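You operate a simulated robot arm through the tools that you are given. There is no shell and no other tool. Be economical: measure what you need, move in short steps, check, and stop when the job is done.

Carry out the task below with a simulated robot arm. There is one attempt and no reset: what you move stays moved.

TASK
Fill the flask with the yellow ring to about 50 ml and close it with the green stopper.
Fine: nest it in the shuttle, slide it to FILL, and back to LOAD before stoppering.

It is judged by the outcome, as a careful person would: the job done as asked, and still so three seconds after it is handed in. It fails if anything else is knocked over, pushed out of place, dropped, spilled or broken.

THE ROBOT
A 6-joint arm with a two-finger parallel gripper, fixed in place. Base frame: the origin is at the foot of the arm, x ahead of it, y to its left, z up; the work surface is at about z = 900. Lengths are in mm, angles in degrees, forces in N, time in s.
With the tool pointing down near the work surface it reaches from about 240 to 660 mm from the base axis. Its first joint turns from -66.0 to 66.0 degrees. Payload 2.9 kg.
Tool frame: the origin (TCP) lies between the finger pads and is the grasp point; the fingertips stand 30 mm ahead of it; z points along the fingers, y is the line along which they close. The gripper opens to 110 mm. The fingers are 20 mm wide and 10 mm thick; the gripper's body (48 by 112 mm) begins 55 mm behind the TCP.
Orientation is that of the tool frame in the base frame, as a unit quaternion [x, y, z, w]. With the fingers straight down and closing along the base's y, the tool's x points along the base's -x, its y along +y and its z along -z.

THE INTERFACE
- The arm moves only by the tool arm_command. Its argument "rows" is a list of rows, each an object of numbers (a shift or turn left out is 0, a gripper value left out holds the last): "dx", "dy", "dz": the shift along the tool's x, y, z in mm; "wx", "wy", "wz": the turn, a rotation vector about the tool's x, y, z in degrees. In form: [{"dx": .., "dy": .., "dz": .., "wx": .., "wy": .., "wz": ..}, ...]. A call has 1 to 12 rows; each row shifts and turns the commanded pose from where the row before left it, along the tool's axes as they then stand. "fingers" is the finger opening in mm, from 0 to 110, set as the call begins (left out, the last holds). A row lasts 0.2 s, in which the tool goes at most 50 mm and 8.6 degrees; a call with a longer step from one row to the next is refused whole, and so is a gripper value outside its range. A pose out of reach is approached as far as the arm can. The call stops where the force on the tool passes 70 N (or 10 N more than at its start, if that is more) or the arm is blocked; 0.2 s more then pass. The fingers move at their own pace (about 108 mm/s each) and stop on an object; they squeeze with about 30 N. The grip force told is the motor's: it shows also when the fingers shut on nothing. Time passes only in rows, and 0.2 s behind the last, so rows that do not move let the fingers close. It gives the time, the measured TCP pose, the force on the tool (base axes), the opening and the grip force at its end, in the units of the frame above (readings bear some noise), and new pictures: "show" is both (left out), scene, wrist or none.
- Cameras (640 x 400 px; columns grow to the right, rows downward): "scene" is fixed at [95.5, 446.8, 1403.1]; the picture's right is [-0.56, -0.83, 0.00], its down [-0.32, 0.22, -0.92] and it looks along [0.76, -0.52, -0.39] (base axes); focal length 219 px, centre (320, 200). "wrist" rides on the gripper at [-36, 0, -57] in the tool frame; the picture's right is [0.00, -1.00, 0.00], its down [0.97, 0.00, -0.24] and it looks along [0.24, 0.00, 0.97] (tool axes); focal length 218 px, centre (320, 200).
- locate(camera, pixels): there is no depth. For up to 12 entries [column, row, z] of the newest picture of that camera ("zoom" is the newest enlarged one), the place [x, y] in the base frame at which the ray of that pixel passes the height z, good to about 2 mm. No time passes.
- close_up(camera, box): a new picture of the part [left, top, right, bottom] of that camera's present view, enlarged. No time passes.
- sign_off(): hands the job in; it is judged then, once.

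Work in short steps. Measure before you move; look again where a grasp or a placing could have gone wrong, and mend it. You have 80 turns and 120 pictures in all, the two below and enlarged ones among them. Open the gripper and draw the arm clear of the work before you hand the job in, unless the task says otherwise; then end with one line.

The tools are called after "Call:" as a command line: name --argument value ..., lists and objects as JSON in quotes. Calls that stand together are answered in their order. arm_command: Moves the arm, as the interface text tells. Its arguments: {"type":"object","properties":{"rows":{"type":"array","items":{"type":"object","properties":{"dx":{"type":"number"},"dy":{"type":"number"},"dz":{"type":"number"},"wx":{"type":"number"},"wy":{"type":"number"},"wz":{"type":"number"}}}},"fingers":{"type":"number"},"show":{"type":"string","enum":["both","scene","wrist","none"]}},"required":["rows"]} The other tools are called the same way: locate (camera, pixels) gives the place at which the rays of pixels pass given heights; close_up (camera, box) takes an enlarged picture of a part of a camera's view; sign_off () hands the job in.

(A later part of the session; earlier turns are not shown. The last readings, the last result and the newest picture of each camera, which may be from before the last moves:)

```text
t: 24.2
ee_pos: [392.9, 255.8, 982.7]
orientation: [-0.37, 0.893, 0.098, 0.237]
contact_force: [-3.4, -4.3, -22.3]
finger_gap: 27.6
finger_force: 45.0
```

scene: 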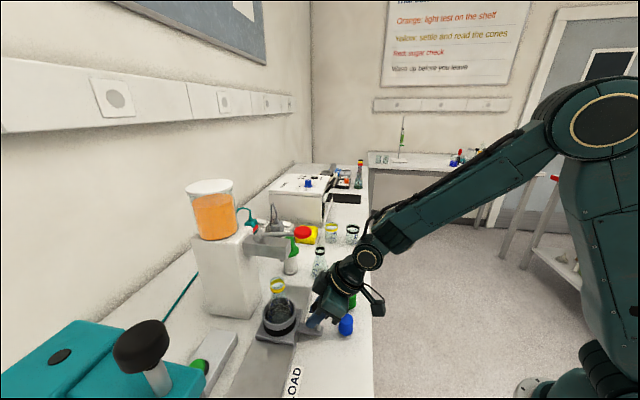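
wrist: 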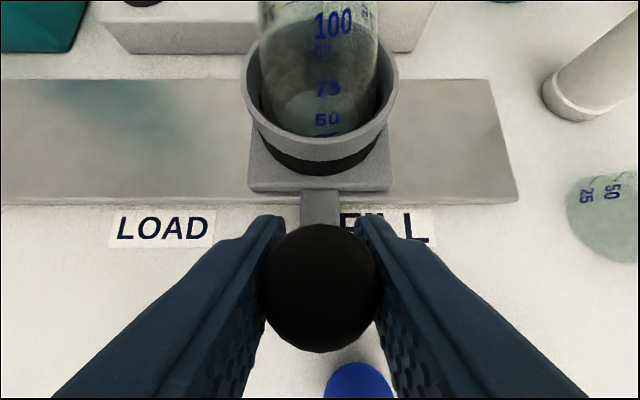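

Call:
arm_command --rows '[{"dy": -8}, {"dy": -10}, {"dy": -8}, {"dy": -6}, {"dy": -4}, {}]'

Call:
close_up --camera "scene" --box '[230, 210, 350, 350]'

```text
t: 25.6
ee_pos: [419.2, 229.8, 982.7]
orientation: [-0.37, 0.893, 0.099, 0.238]
contact_force: [2.5, 1.4, -33.0]
finger_gap: 27.4
finger_force: 44.9
```

scene: 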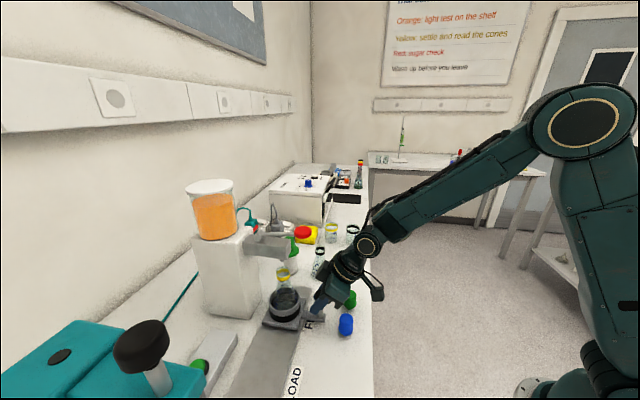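
wrist: 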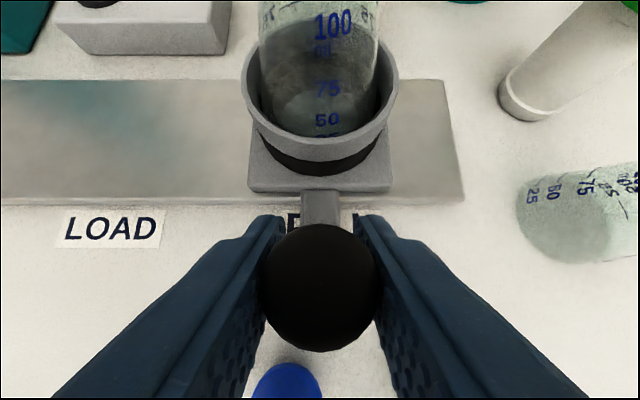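

```text
2.86 times, centred on (290, 280) of scene
```

zoom: 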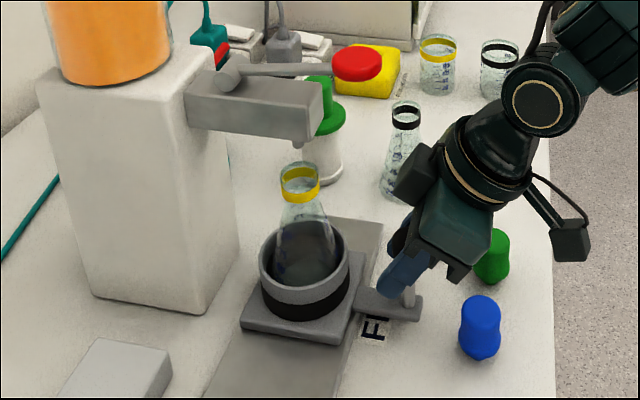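

Call:
locate --camera "scene" --pixels '[[281.6, 260.5, 1060], [281.6, 260.5, 1075], [281.6, 260.5, 1090], [283, 270.2, 1037], [299.3, 220.5, 1150]]'

Call:
close_up --camera "scene" --box '[260, 230, 320, 290]'

```text
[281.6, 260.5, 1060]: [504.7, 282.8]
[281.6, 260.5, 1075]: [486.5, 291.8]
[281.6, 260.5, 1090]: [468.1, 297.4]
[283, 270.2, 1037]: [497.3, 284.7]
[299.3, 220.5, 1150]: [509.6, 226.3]
```

```text
6.67 times, centred on (290, 260) of scene
```

zoom: 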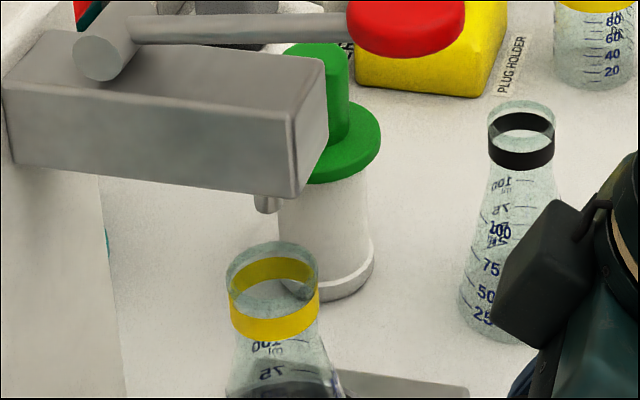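

In the scene view the nozzle tip (266,208 zoom) is right above the mouth; I need a view across the track to confirm. Relax, release the handle and back off along the tool axis.

Call:
arm_command --rows '[{"dz": 1.3, "dx": 0.7}, {}]' --show "none"

Call:
arm_command --rows '[{}, {}, {"dz": -40}, {"dz": -40}, {"dz": -40}, {"dz": -30}, {}]' --fingers 60

```text
t: 26.2
ee_pos: [418.9, 231.6, 982.4]
orientation: [-0.37, 0.892, 0.099, 0.239]
contact_force: [-2.7, -2.3, -14.7]
finger_gap: 27.7
finger_force: 45.6
```

```text
t: 27.8
ee_pos: [364.7, 177.6, 1111.9]
orientation: [-0.369, 0.893, 0.099, 0.24]
contact_force: [-0.6, -0.1, 0.5]
finger_gap: 60.1
finger_force: 0.1
```

scene: 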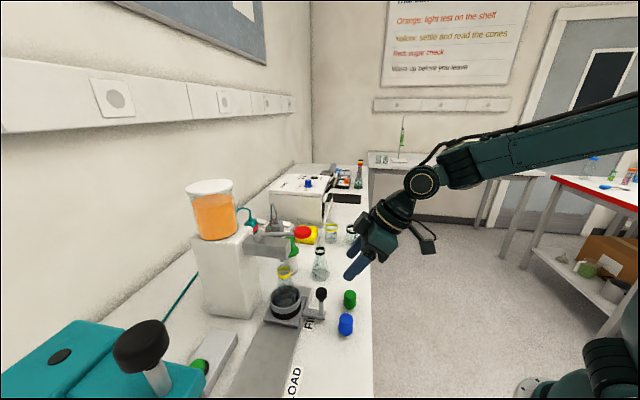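
wrist: 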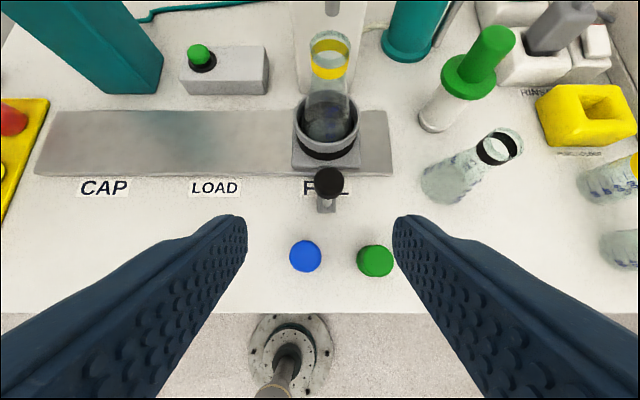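

Call:
close_up --camera "wrist" --box '[260, 0, 400, 100]'

Call:
close_up --camera "wrist" --box '[260, 80, 400, 220]'

```text
4.00 times, centred on (330, 50) of wrist
```

zoom: 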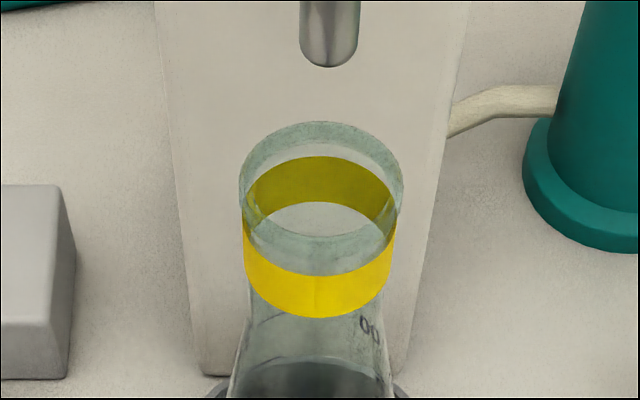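

```text
2.86 times, centred on (330, 150) of wrist
```

zoom: 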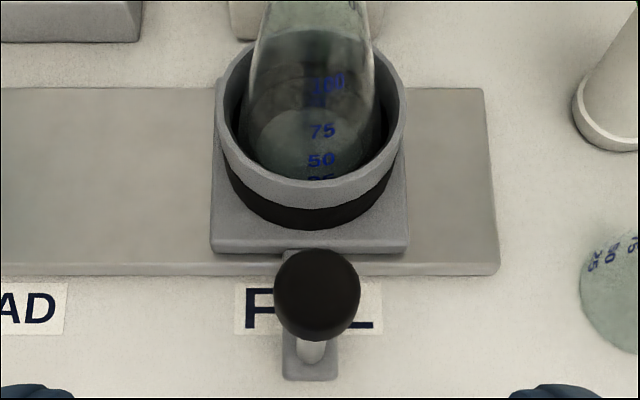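

Nozzle is within ~2 mm of the mouth centre. Next straighten the tool, rise, close the fingers and come near the lever knob for a look.

Call:
arm_command --rows '[{"wy": 7.5}, {"wy": 7.5}, {"wy": 7.5}, {"wy": 7.5}, {"dz": -45}, {"dz": -45}, {"dz": -30}, {"dx": -35, "dy": -6}, {"dx": -35, "dy": -6}, {}]' --fingers 0

```text
t: 30.0
ee_pos: [423.7, 219.4, 1230.5]
orientation: [-0.383, 0.924, 0.0, 0.0]
contact_force: [0.9, 0.4, 0.6]
finger_gap: 0.0
finger_force: 30.5
```

scene: 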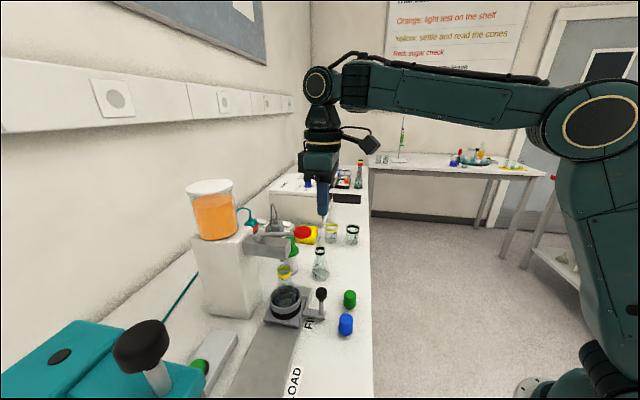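
wrist: 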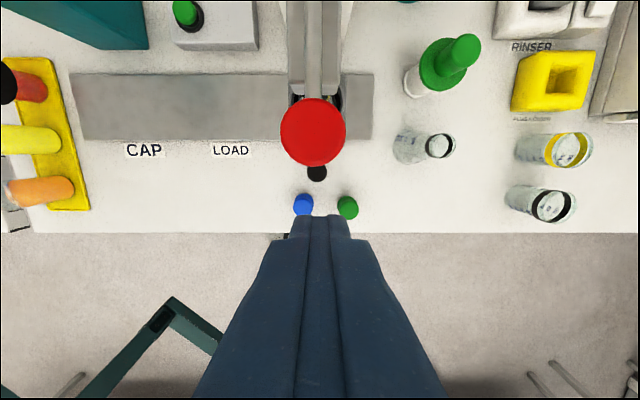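

Call:
locate --camera "wrist" --pixels '[[312, 132, 1140], [312, 132, 1150], [312, 132, 1160], [312, 100, 1150], [312, 164, 1150]]'

Call:
close_up --camera "scene" --box '[220, 180, 350, 330]'

```text
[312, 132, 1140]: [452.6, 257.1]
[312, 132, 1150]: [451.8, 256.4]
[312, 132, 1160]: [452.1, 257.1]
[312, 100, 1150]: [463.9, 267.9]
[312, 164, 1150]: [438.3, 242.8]
```

```text
2.67 times, centred on (285, 255) of scene
```

zoom: 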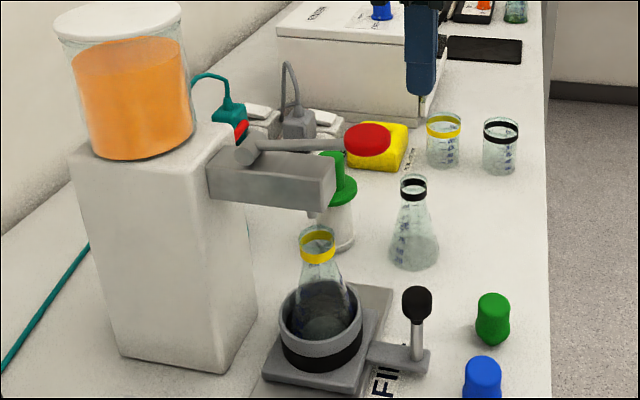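

Knob centre (452,257), top near z 1155. Move over it and come down to just above.

Call:
arm_command --rows '[{"dx": -23, "dy": 3}, {"dx": -23.6, "dy": 3.6}, {"dz": 20}, {"dz": 13}, {}]'

Call:
close_up --camera "scene" --box '[220, 180, 350, 330]'

```text
t: 31.2
ee_pos: [450.0, 255.9, 1199.1]
orientation: [-0.382, 0.924, 0.0, 0.001]
contact_force: [0.5, -0.1, 0.3]
finger_gap: 0.0
finger_force: 29.9
```

scene: 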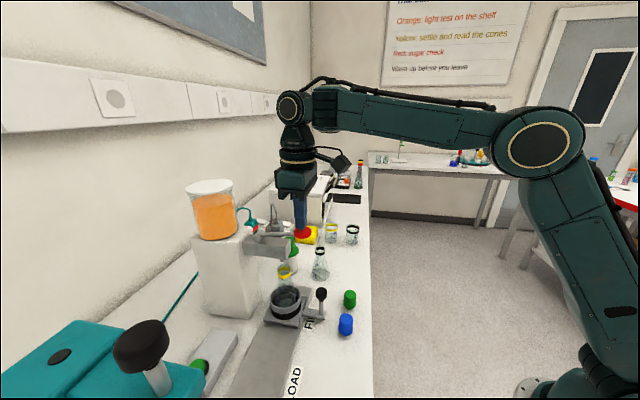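
wrist: 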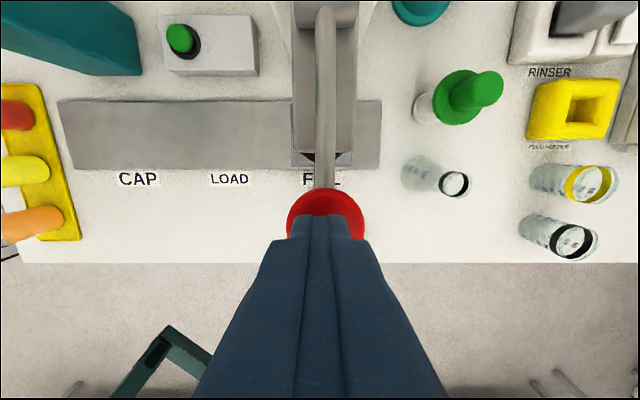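

```text
2.67 times, centred on (285, 255) of scene
```

zoom: 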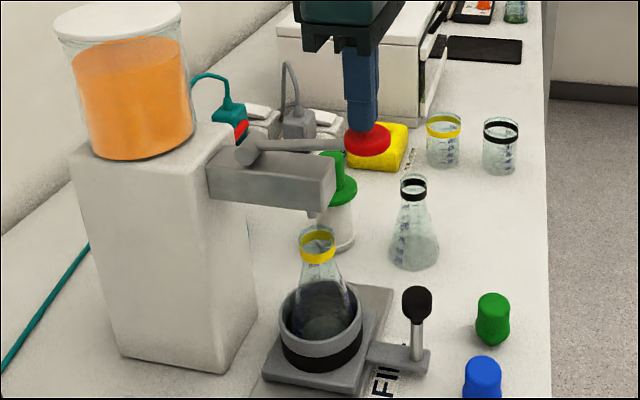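

Press down in small steps, watching force.

Call:
arm_command --rows '[{"dz": 4}, {"dz": 4}]' --show "none"

Call:
arm_command --rows '[{"dz": 4}]' --show "none"

```text
t: 31.8
ee_pos: [452.6, 256.4, 1192.4]
orientation: [-0.382, 0.924, 0.001, 0.001]
contact_force: [0.7, -0.3, 1.6]
finger_gap: 0.0
finger_force: 30.0
```

```text
t: 32.2
ee_pos: [450.6, 256.7, 1186.5]
orientation: [-0.382, 0.924, 0.0, -0.001]
contact_force: [-0.4, -0.8, 1.6]
finger_gap: 0.0
finger_force: 30.1
```

Call:
arm_command --rows '[{"dz": 4}]' --show "scene"

Call:
close_up --camera "scene" --box '[220, 180, 350, 330]'

```text
t: 32.6
ee_pos: [451.9, 257.5, 1183.4]
orientation: [-0.382, 0.924, 0.0, 0.001]
contact_force: [0.0, -1.1, 1.3]
finger_gap: 0.1
finger_force: 30.0
```

scene: 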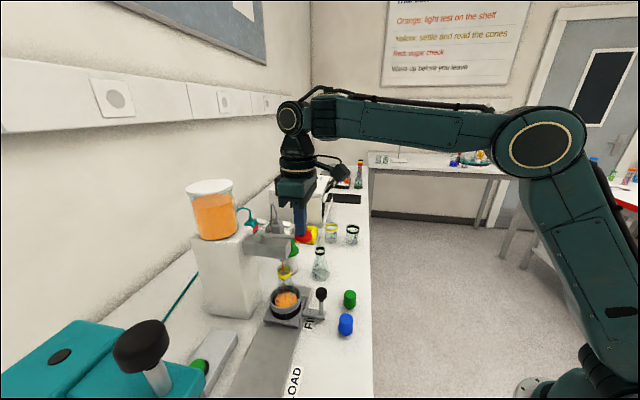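

```text
2.67 times, centred on (285, 255) of scene
```

zoom: 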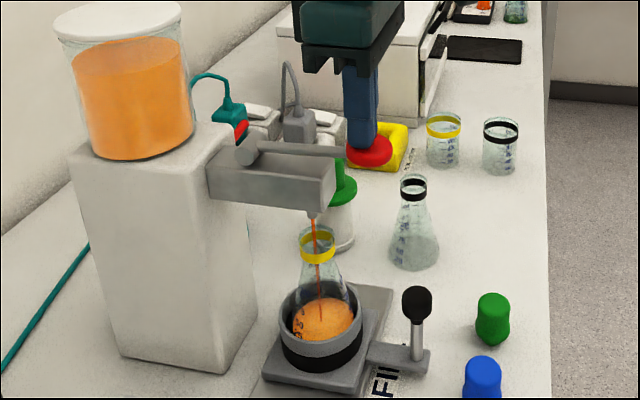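

It is flowing. Lift off right away to check the level.

Call:
arm_command --rows '[{"dz": -16}]' --show "scene"

Call:
close_up --camera "scene" --box '[255, 245, 325, 335]'

```text
t: 33.0
ee_pos: [451.5, 258.0, 1199.9]
orientation: [-0.383, 0.924, 0.001, 0.002]
contact_force: [0.8, 0.2, 0.3]
finger_gap: 0.0
finger_force: 29.9
```

scene: 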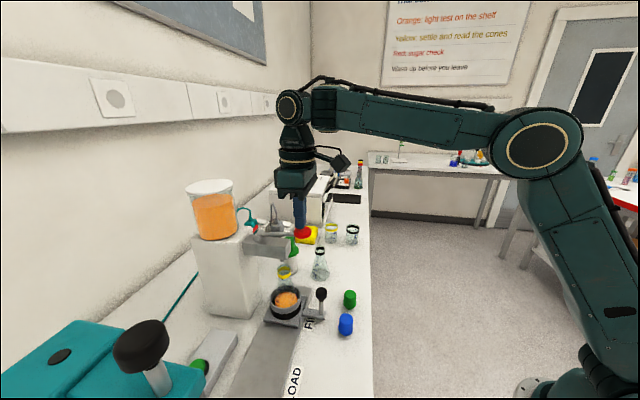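

```text
4.44 times, centred on (290, 290) of scene
```

zoom: 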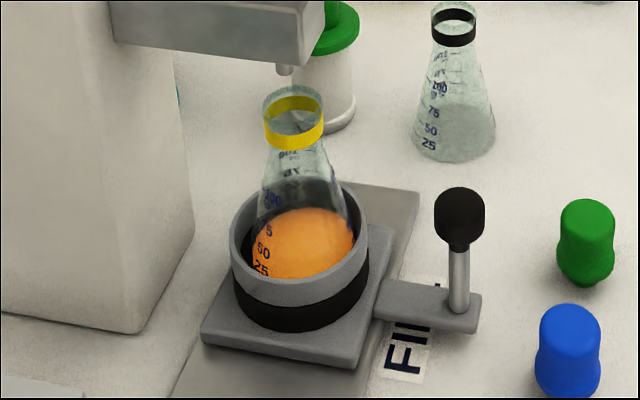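

Call:
close_up --camera "scene" --box '[268, 262, 308, 318]'

Call:
close_up --camera "wrist" --box '[240, 60, 400, 200]'

```text
7.14 times, centred on (288, 290) of scene
```

zoom: 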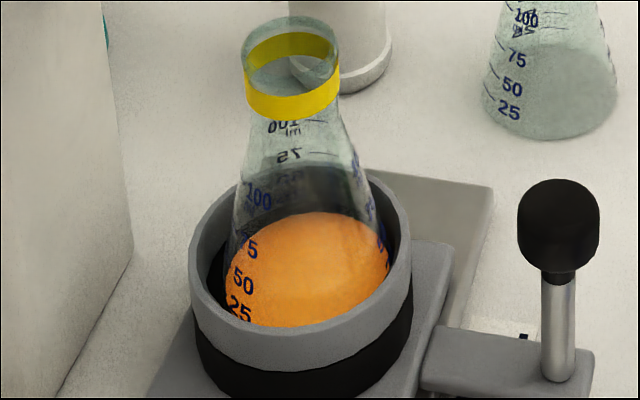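

```text
2.86 times, centred on (320, 130) of wrist
```

zoom: 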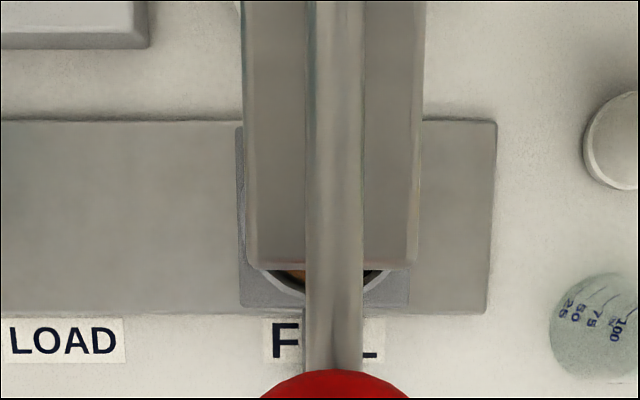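

Call:
locate --camera "zoom" --pixels '[[320, 200, 950]]'

Call:
locate --camera "scene" --pixels '[[288.7, 291.7, 940], [288.7, 291.7, 950], [288.7, 291.7, 960], [288.7, 291.7, 970], [274.7, 301.5, 940], [274.7, 301.5, 950], [274.7, 301.5, 960], [297.8, 295.5, 940], [297.8, 295.5, 950], [297.8, 295.5, 960]]'

```text
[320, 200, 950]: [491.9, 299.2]
```

```text
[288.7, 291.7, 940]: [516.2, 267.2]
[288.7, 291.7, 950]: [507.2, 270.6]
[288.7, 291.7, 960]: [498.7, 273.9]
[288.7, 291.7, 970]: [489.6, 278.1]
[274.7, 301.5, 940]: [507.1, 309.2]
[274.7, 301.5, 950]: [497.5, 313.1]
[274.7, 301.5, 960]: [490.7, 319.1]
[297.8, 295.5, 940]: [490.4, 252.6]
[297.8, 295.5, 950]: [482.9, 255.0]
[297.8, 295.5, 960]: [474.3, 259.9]
```

Call:
close_up --camera "scene" --box '[272, 280, 302, 310]'

Call:
close_up --camera "scene" --box '[304, 254, 334, 284]'

```text
13.33 times, centred on (287, 295) of scene
```

zoom: 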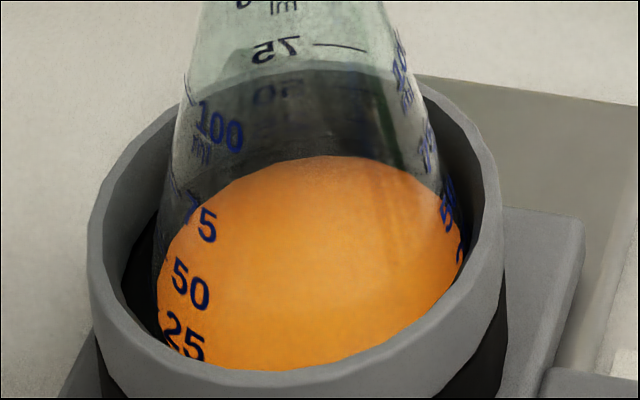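

```text
13.33 times, centred on (319, 269) of scene
```

zoom: 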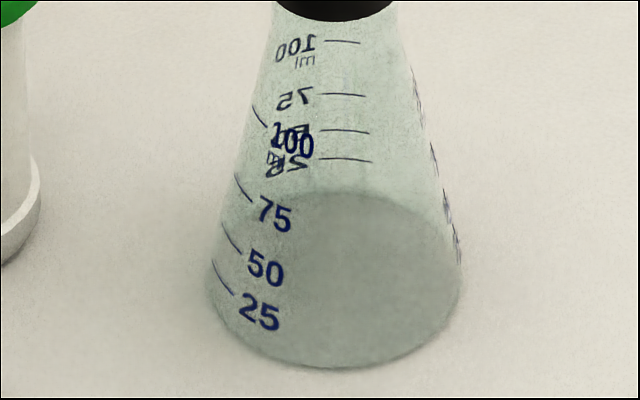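

Comparing with the marks on the neighbouring flask, the orange disc coincides roughly with the flask's bottom, so only a thin layer so far. Press again for about a second and compare.

Call:
arm_command --rows '[{"dz": 16}, {}, {}, {"dz": -16}]' --show "none"

Call:
close_up --camera "scene" --box '[272, 280, 302, 310]'

```text
t: 34.0
ee_pos: [451.2, 256.4, 1199.3]
orientation: [-0.384, 0.923, 0.0, 0.001]
contact_force: [-0.2, 0.7, 0.1]
finger_gap: 0.2
finger_force: 30.7
```

```text
13.33 times, centred on (287, 295) of scene
```

zoom: 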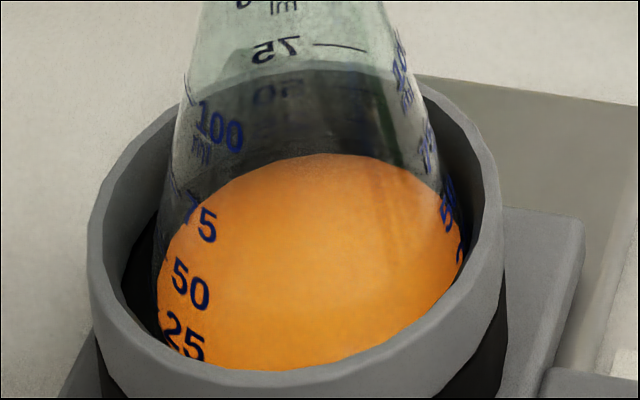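

Little change. Press and hold, keeping the lever down while I look.

Call:
arm_command --rows '[{"dz": 16}, {}]' --show "none"

Call:
close_up --camera "scene" --box '[255, 215, 325, 315]'

```text
t: 34.6
ee_pos: [451.6, 255.9, 1182.9]
orientation: [-0.382, 0.924, 0.0, 0.001]
contact_force: [0.4, -0.2, 0.6]
finger_gap: 0.0
finger_force: 30.0
```

```text
4.00 times, centred on (290, 265) of scene
```

zoom: 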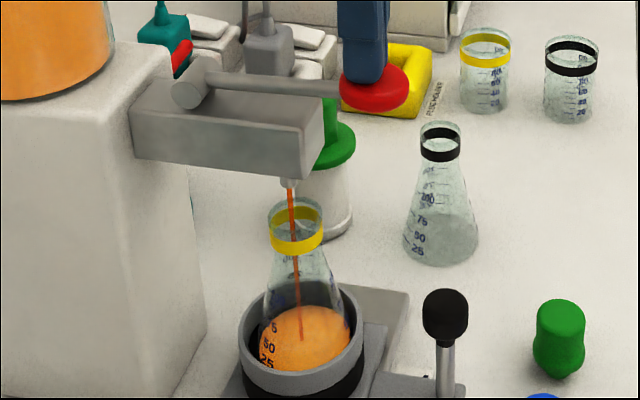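

Flowing. Hold about a second more while staying down.

Call:
arm_command --rows '[{}, {}, {}, {}]' --show "none"

Call:
close_up --camera "scene" --box '[272, 280, 302, 310]'

```text
t: 35.6
ee_pos: [449.5, 256.5, 1183.4]
orientation: [-0.383, 0.924, 0.0, 0.001]
contact_force: [0.4, -0.1, 0.7]
finger_gap: 0.0
finger_force: 29.3
```

```text
13.33 times, centred on (287, 295) of scene
```

zoom: 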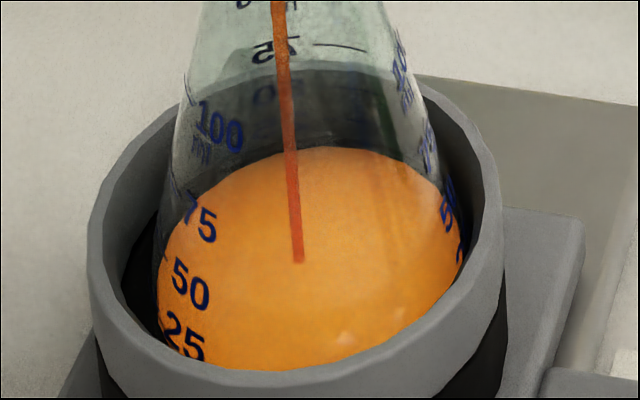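

Level rises slowly (~5 ml/s; back edge 155→147, the 25 mark expected near 120, the 50 mark near 90). Hold ~2.6 s more.

Call:
arm_command --rows '[{}, {}, {}, {}, {}, {}, {}, {}, {}, {}, {}, {}]' --show "none"

Call:
close_up --camera "scene" --box '[272, 280, 302, 310]'

```text
t: 38.2
ee_pos: [450.2, 256.8, 1182.4]
orientation: [-0.382, 0.924, 0.0, 0.001]
contact_force: [0.2, 0.3, 1.4]
finger_gap: 0.0
finger_force: 29.9
```

```text
13.33 times, centred on (287, 295) of scene
```

zoom: 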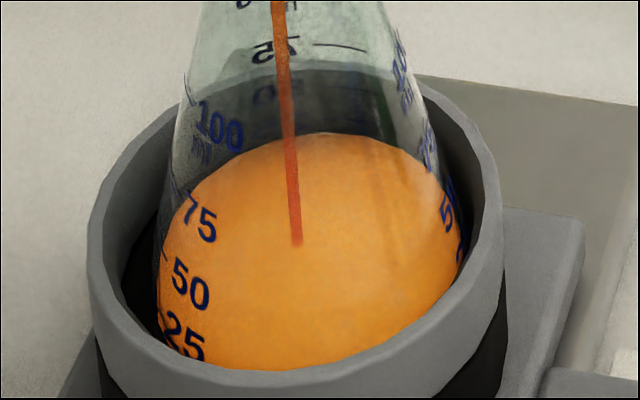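

Back edge now 133 (14 px per 2.6 s). Hold another 2.6 s and re-read.

Call:
arm_command --rows '[{}, {}, {}, {}, {}, {}, {}, {}, {}, {}, {}]' --show "none"

Call:
close_up --camera "scene" --box '[272, 280, 302, 310]'

```text
t: 40.6
ee_pos: [451.8, 256.1, 1183.2]
orientation: [-0.383, 0.924, -0.001, 0.001]
contact_force: [0.5, 0.3, 1.3]
finger_gap: 0.0
finger_force: 30.0
```

```text
13.33 times, centred on (287, 295) of scene
```

zoom: 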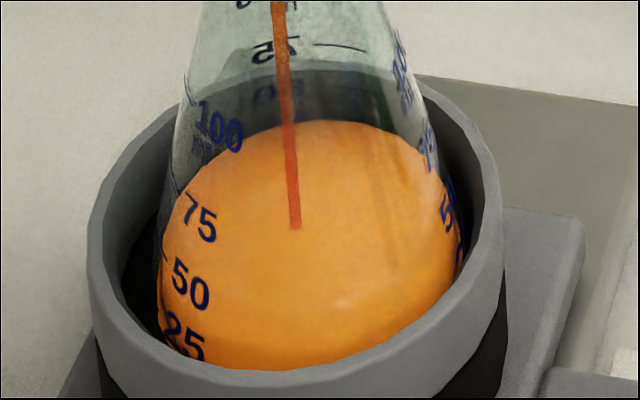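

Call:
arm_command --rows '[{}, {}, {}, {}, {}, {}, {}, {}, {}]' --show "none"

Call:
arm_command --rows '[{"dz": -16}]' --show "none"

Call:
close_up --camera "scene" --box '[272, 280, 302, 310]'

```text
t: 42.6
ee_pos: [451.1, 256.9, 1183.5]
orientation: [-0.383, 0.924, 0.0, 0.002]
contact_force: [-0.3, 0.5, 0.6]
finger_gap: 0.0
finger_force: 30.0
```

```text
t: 43.0
ee_pos: [452.0, 256.7, 1199.3]
orientation: [-0.382, 0.924, 0.0, 0.0]
contact_force: [-0.4, -0.2, 0.1]
finger_gap: 0.1
finger_force: 30.1
```

```text
13.33 times, centred on (287, 295) of scene
```

zoom: 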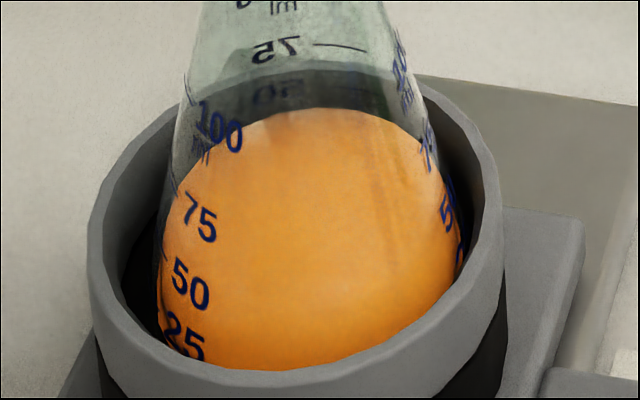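

Call:
close_up --camera "scene" --box '[280, 279, 298, 292]'

Call:
close_up --camera "scene" --box '[276, 286, 290, 308]'

```text
16.00 times, centred on (289, 286) of scene
```

zoom: 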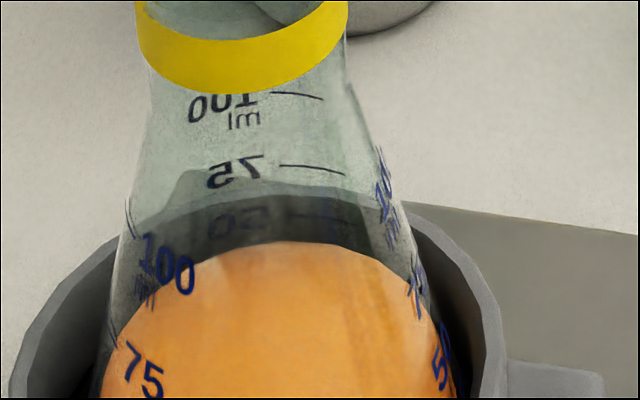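

```text
16.00 times, centred on (283, 297) of scene
```

zoom: 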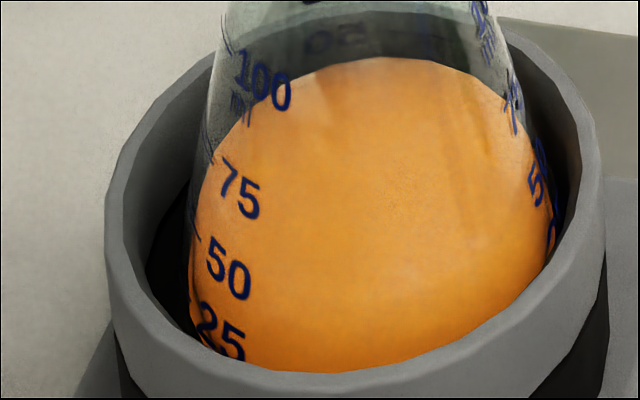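

At 16×: back-wall 75 tick y≈169, 50 ≈220, level edge 243, 25 ≈261: about 36 ml. Press again ~2.3 s and check while down.

Call:
arm_command --rows '[{"dz": 16}, {}, {}, {}, {}, {}, {}, {}, {}]' --show "none"

Call:
close_up --camera "scene" --box '[280, 279, 298, 292]'

```text
t: 45.0
ee_pos: [450.0, 256.7, 1182.2]
orientation: [-0.382, 0.924, 0.001, 0.001]
contact_force: [0.3, 0.4, 0.4]
finger_gap: 0.0
finger_force: 30.9
```

```text
16.00 times, centred on (289, 286) of scene
```

zoom: 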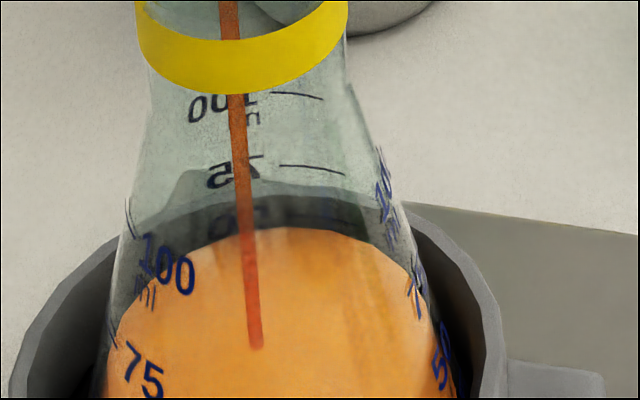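

Edge at 228, target ≈220: about 1 s more, then lift.

Call:
arm_command --rows '[{}, {}, {}, {}, {"dz": -20}, {"dz": -20}]' --show "none"

Call:
close_up --camera "scene" --box '[280, 279, 298, 292]'

```text
t: 46.4
ee_pos: [451.0, 256.6, 1222.8]
orientation: [-0.383, 0.924, 0.0, 0.0]
contact_force: [0.2, 0.7, -0.4]
finger_gap: 0.0
finger_force: 30.4
```

```text
16.00 times, centred on (289, 286) of scene
```

zoom: 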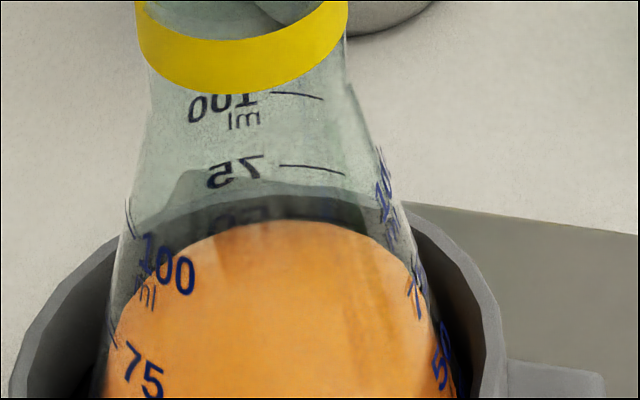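

Level is at the 50 mark. Retreat to the handle approach pose, tilt, and verify the level from the front.

Call:
arm_command --rows '[{"dx": 40, "dy": 2}, {"dx": 40, "dy": 2}, {"dx": 37, "dy": 1.2}, {"dz": 40}, {"dz": 40}, {"dz": 31}, {"wy": -7.5}, {"wy": -7.5}, {"wy": -7.5}, {"wy": -7.5}, {}]' --fingers 60

Call:
close_up --camera "wrist" --box '[280, 20, 380, 170]'

```text
t: 48.8
ee_pos: [365.2, 177.4, 1112.0]
orientation: [-0.369, 0.892, 0.1, 0.241]
contact_force: [-0.5, -0.6, 0.5]
finger_gap: 59.9
finger_force: 0.1
```

scene: 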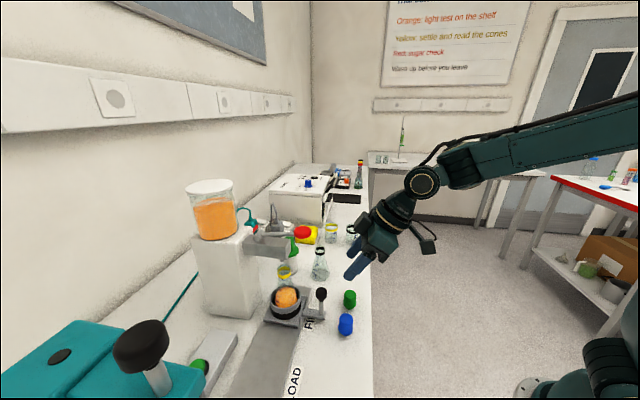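
wrist: 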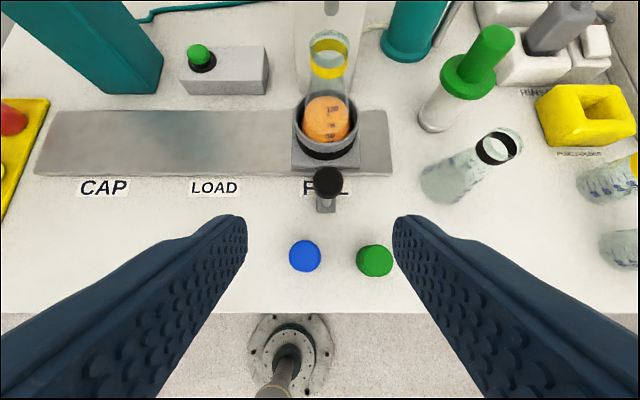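

```text
2.67 times, centred on (330, 95) of wrist
```

zoom: 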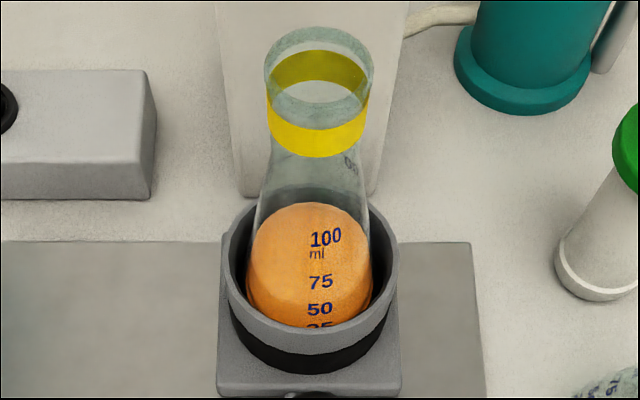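

Call:
close_up --camera "wrist" --box '[300, 85, 360, 155]'

```text
5.71 times, centred on (330, 120) of wrist
```

zoom: 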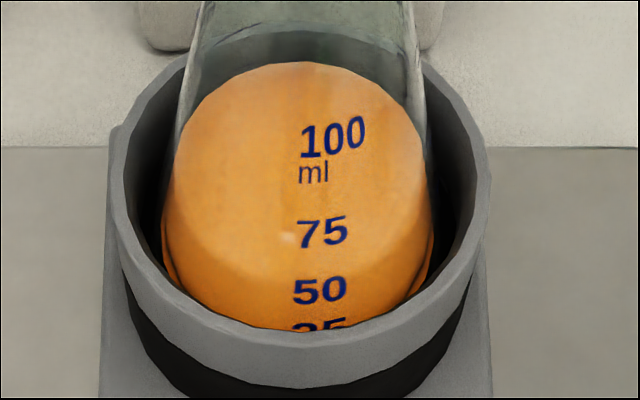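

Front edge of the surface lies at the "50" label: about 50 ml. Grip the handle again.

Call:
arm_command --rows '[{"dz": 40}, {"dz": 40}, {"dz": 40}, {"dz": 30}, {}]' --fingers 60 --show "wrist"

```text
t: 50.0
ee_pos: [417.4, 230.3, 983.4]
orientation: [-0.37, 0.892, 0.098, 0.24]
contact_force: [0.6, 0.4, 1.1]
finger_gap: 59.8
finger_force: 0.0
```

wrist: 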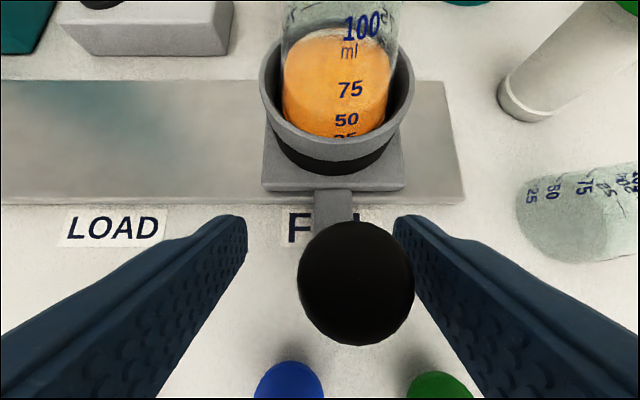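

Knob is ~8 mm to the right of centre; shift then close.

Call:
arm_command --rows '[{"dy": -8.3}, {}]' --fingers 60 --show "none"

Call:
arm_command --rows '[{}, {}, {}]' --fingers 20 --show "wrist"

```text
t: 50.6
ee_pos: [423.7, 222.8, 982.3]
orientation: [-0.369, 0.893, 0.098, 0.239]
contact_force: [0.3, 0.8, -0.6]
finger_gap: 59.9
finger_force: 0.0
```

```text
t: 51.4
ee_pos: [422.4, 224.4, 983.3]
orientation: [-0.37, 0.892, 0.099, 0.239]
contact_force: [-4.8, 5.4, -0.9]
finger_gap: 27.4
finger_force: 45.1
```

wrist: 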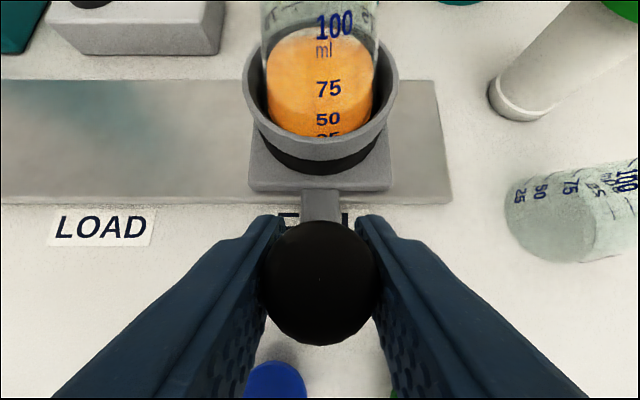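

Slide gently back toward LOAD (152 mm along tool +y).

Call:
arm_command --rows '[{"dy": 4}, {"dy": 8}, {"dy": 10}, {"dy": 12}, {"dy": 12}, {"dy": 12}, {"dy": 12}, {"dy": 12}, {"dy": 12}, {"dy": 10}, {"dy": 8}, {"dy": 4}]' --show "wrist"

```text
t: 54.0
ee_pos: [340.3, 306.1, 982.4]
orientation: [-0.37, 0.892, 0.099, 0.239]
contact_force: [-13.7, -15.7, 9.9]
finger_gap: 27.8
finger_force: 44.9
```

wrist: 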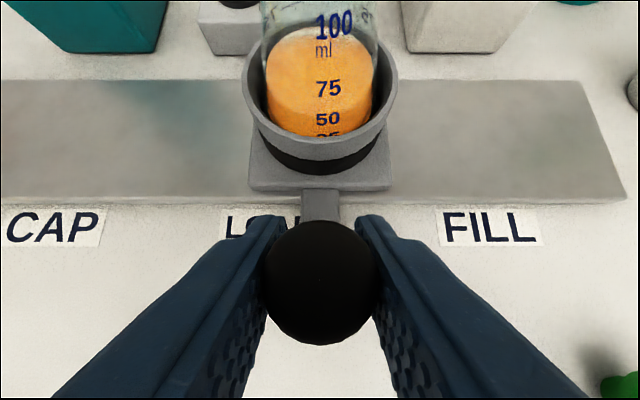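

Call:
arm_command --rows '[{"dy": 6, "dx": -0.8, "dz": 0.5}, {"dy": 9, "dx": -0.9, "dz": 0.5}, {"dy": 9}, {"dy": 7}, {"dy": 4}, {"dy": 1.5}, {}]' --show "wrist"

```text
t: 55.6
ee_pos: [315.5, 331.5, 981.5]
orientation: [-0.37, 0.893, 0.097, 0.239]
contact_force: [-15.7, -19.6, 8.1]
finger_gap: 27.5
finger_force: 45.3
```

wrist: 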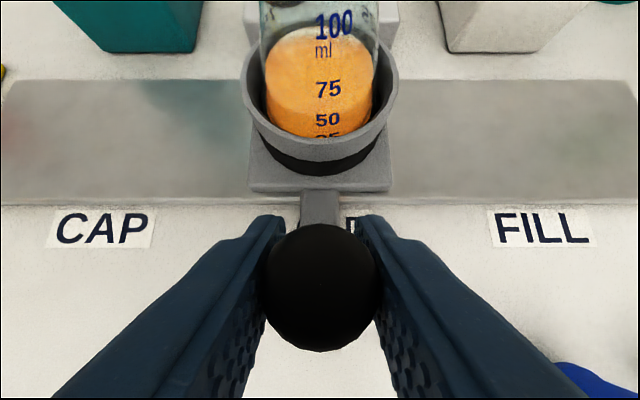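

Same view as at the start: at LOAD. Release and back off.

Call:
arm_command --rows '[{"dx": -1.3, "dz": 0.8, "dy": 0.5}, {}]' --show "none"

Call:
arm_command --rows '[{}, {}, {"dz": -40}, {"dz": -40}, {"dz": -40}, {"dz": -40}, {}]' --fingers 60

Call:
close_up --camera "wrist" --box '[260, 40, 400, 180]'

```text
t: 56.2
ee_pos: [316.2, 333.7, 981.4]
orientation: [-0.37, 0.893, 0.098, 0.238]
contact_force: [-23.9, -29.4, 18.7]
finger_gap: 27.7
finger_force: 44.6
```

```text
t: 57.8
ee_pos: [261.9, 279.0, 1120.6]
orientation: [-0.369, 0.893, 0.098, 0.239]
contact_force: [0.6, 0.1, -0.7]
finger_gap: 60.0
finger_force: 0.0
```

scene: 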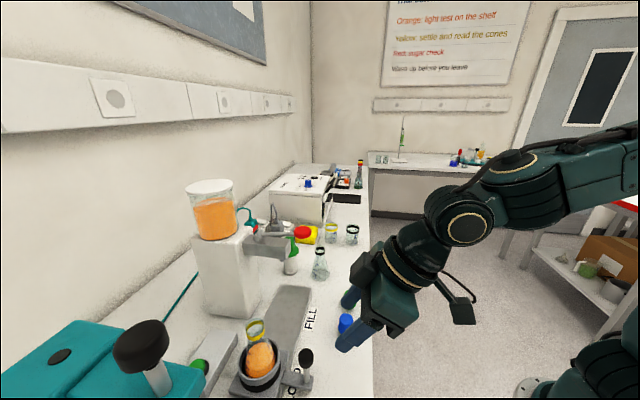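
wrist: 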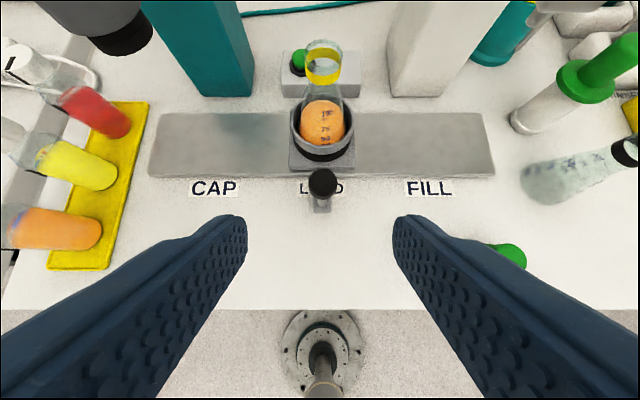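

```text
2.86 times, centred on (330, 110) of wrist
```

zoom: 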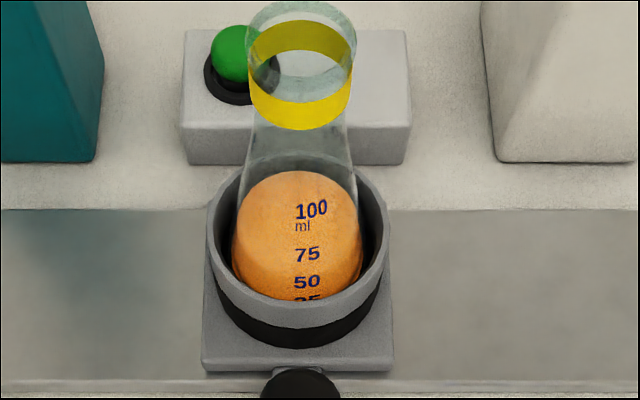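

Shuttle is at LOAD with ~50 ml. Straighten the tool and go over the green stopper (≈(415,141)).

Call:
arm_command --rows '[{"wy": 7.5}, {"wy": 7.5}, {"wy": 7.5}, {"wy": 7.5}, {"dy": -40}, {"dy": -40}, {"dy": -40}, {"dy": -40}, {"dy": -40}, {"dx": 10, "dy": -5}, {}]' --fingers 60

Call:
close_up --camera "scene" --box '[320, 280, 370, 345]'

```text
t: 60.2
ee_pos: [398.0, 124.5, 1121.2]
orientation: [-0.382, 0.924, 0.001, 0.001]
contact_force: [0.2, 0.0, -0.2]
finger_gap: 60.0
finger_force: 0.0
```

scene: 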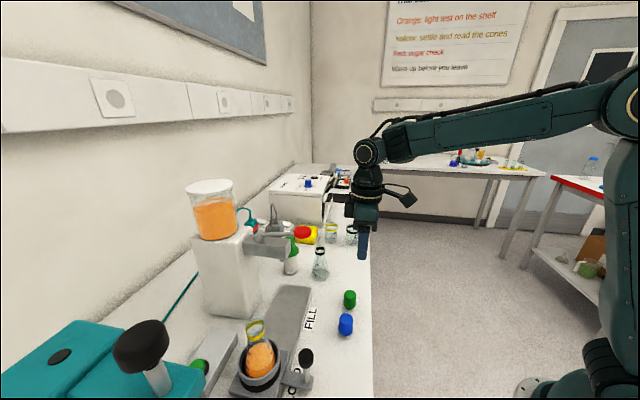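
wrist: 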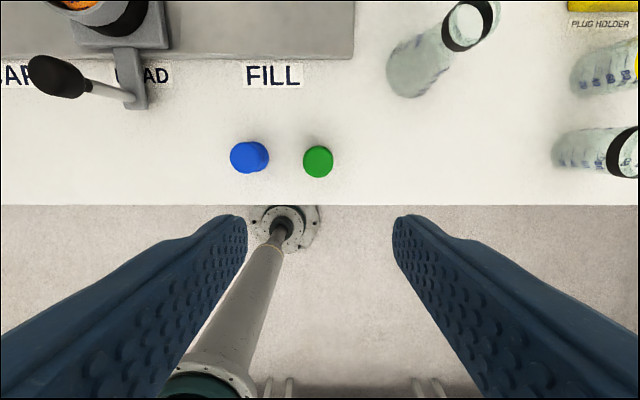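

```text
6.15 times, centred on (345, 312) of scene
```

zoom: 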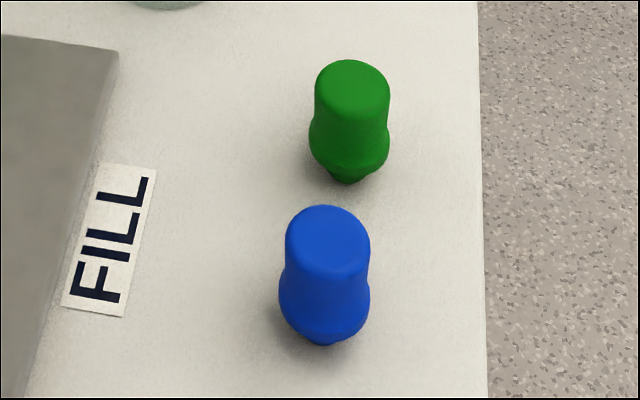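

Call:
close_up --camera "wrist" --box '[220, 110, 370, 200]'

Call:
locate --camera "wrist" --pixels '[[318, 161, 935], [318, 161, 945], [318, 161, 920]]'

Call:
locate --camera "zoom" --pixels '[[320, 200, 900]]'

Call:
locate --camera "scene" --pixels '[[350.2, 293.5, 930], [350.2, 293.5, 935], [350.2, 293.5, 940], [350.2, 293.5, 945]]'

```text
4.27 times, centred on (295, 155) of wrist
```

zoom: 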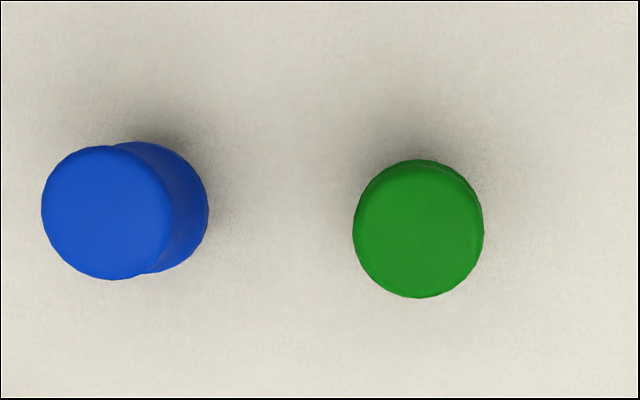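

```text
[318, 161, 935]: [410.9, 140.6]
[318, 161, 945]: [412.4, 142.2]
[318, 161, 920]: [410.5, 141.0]
```

```text
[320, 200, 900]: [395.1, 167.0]
```

```text
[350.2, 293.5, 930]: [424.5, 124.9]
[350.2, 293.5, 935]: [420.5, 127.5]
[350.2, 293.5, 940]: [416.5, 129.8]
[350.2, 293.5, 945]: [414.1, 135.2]
```

Green stopper axis ≈(411,140), top z≈946. Align and descend most of the way.

Call:
arm_command --rows '[{"dx": -20.2, "dy": 1.8}, {"dz": 40}, {"dz": 40}, {"dz": 20}, {}]' --fingers 60 --show "wrist"

```text
t: 61.4
ee_pos: [412.5, 142.5, 1021.7]
orientation: [-0.382, 0.924, 0.0, 0.001]
contact_force: [-0.9, 1.1, 0.6]
finger_gap: 60.1
finger_force: 0.0
```

wrist: 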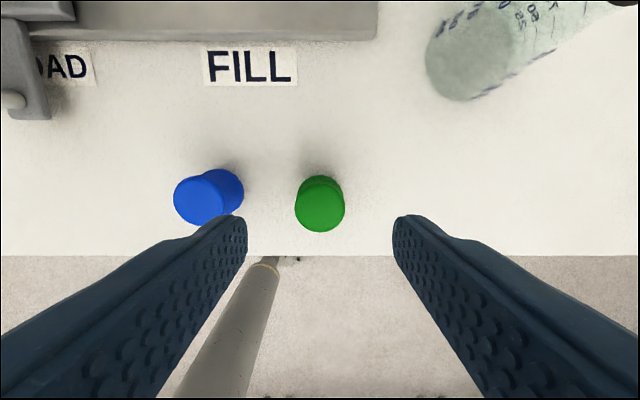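

Call:
locate --camera "wrist" --pixels '[[320, 206, 946], [320, 206, 940]]'

Call:
arm_command --rows '[{"dz": 35}, {"dz": 20}, {}]' --fingers 60 --show "wrist"

```text
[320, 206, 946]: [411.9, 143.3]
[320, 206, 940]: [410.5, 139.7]
```

```text
t: 62.2
ee_pos: [413.6, 142.0, 967.5]
orientation: [-0.383, 0.924, 0.0, 0.001]
contact_force: [0.3, -0.1, 0.7]
finger_gap: 60.2
finger_force: 0.0
```

wrist: 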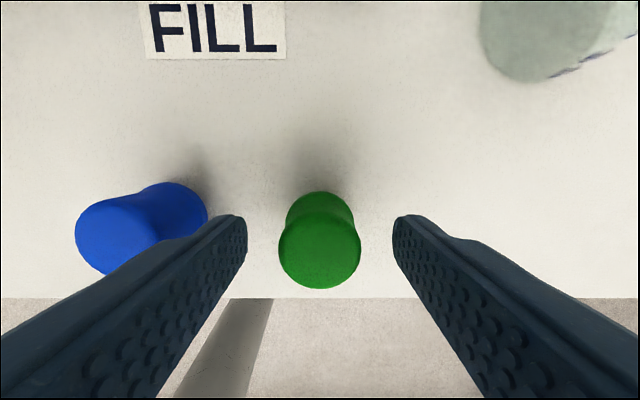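

Centred. Down to z≈950 and close.

Call:
arm_command --rows '[{"dz": 16, "dx": 0.8}, {}]' --fingers 60 --show "none"

Call:
arm_command --rows '[{}, {}, {}]' --fingers 15 --show "wrist"

Call:
close_up --camera "scene" --box '[310, 260, 390, 340]'

```text
t: 62.8
ee_pos: [412.3, 141.2, 950.5]
orientation: [-0.382, 0.924, 0.0, 0.001]
contact_force: [-0.5, 0.2, 0.0]
finger_gap: 60.0
finger_force: 0.1
```

```text
t: 63.6
ee_pos: [412.5, 141.6, 949.9]
orientation: [-0.382, 0.924, -0.001, -0.001]
contact_force: [0.5, -0.3, 0.4]
finger_gap: 33.8
finger_force: 29.7
```

wrist: 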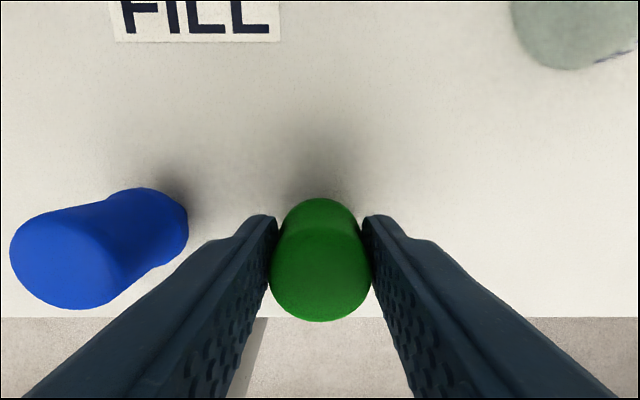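

```text
5.00 times, centred on (350, 300) of scene
```

zoom: 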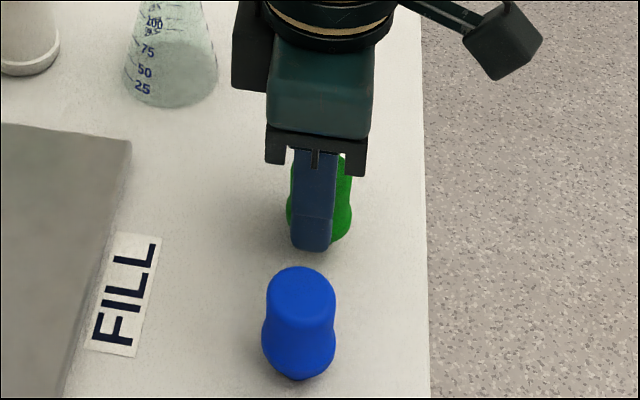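

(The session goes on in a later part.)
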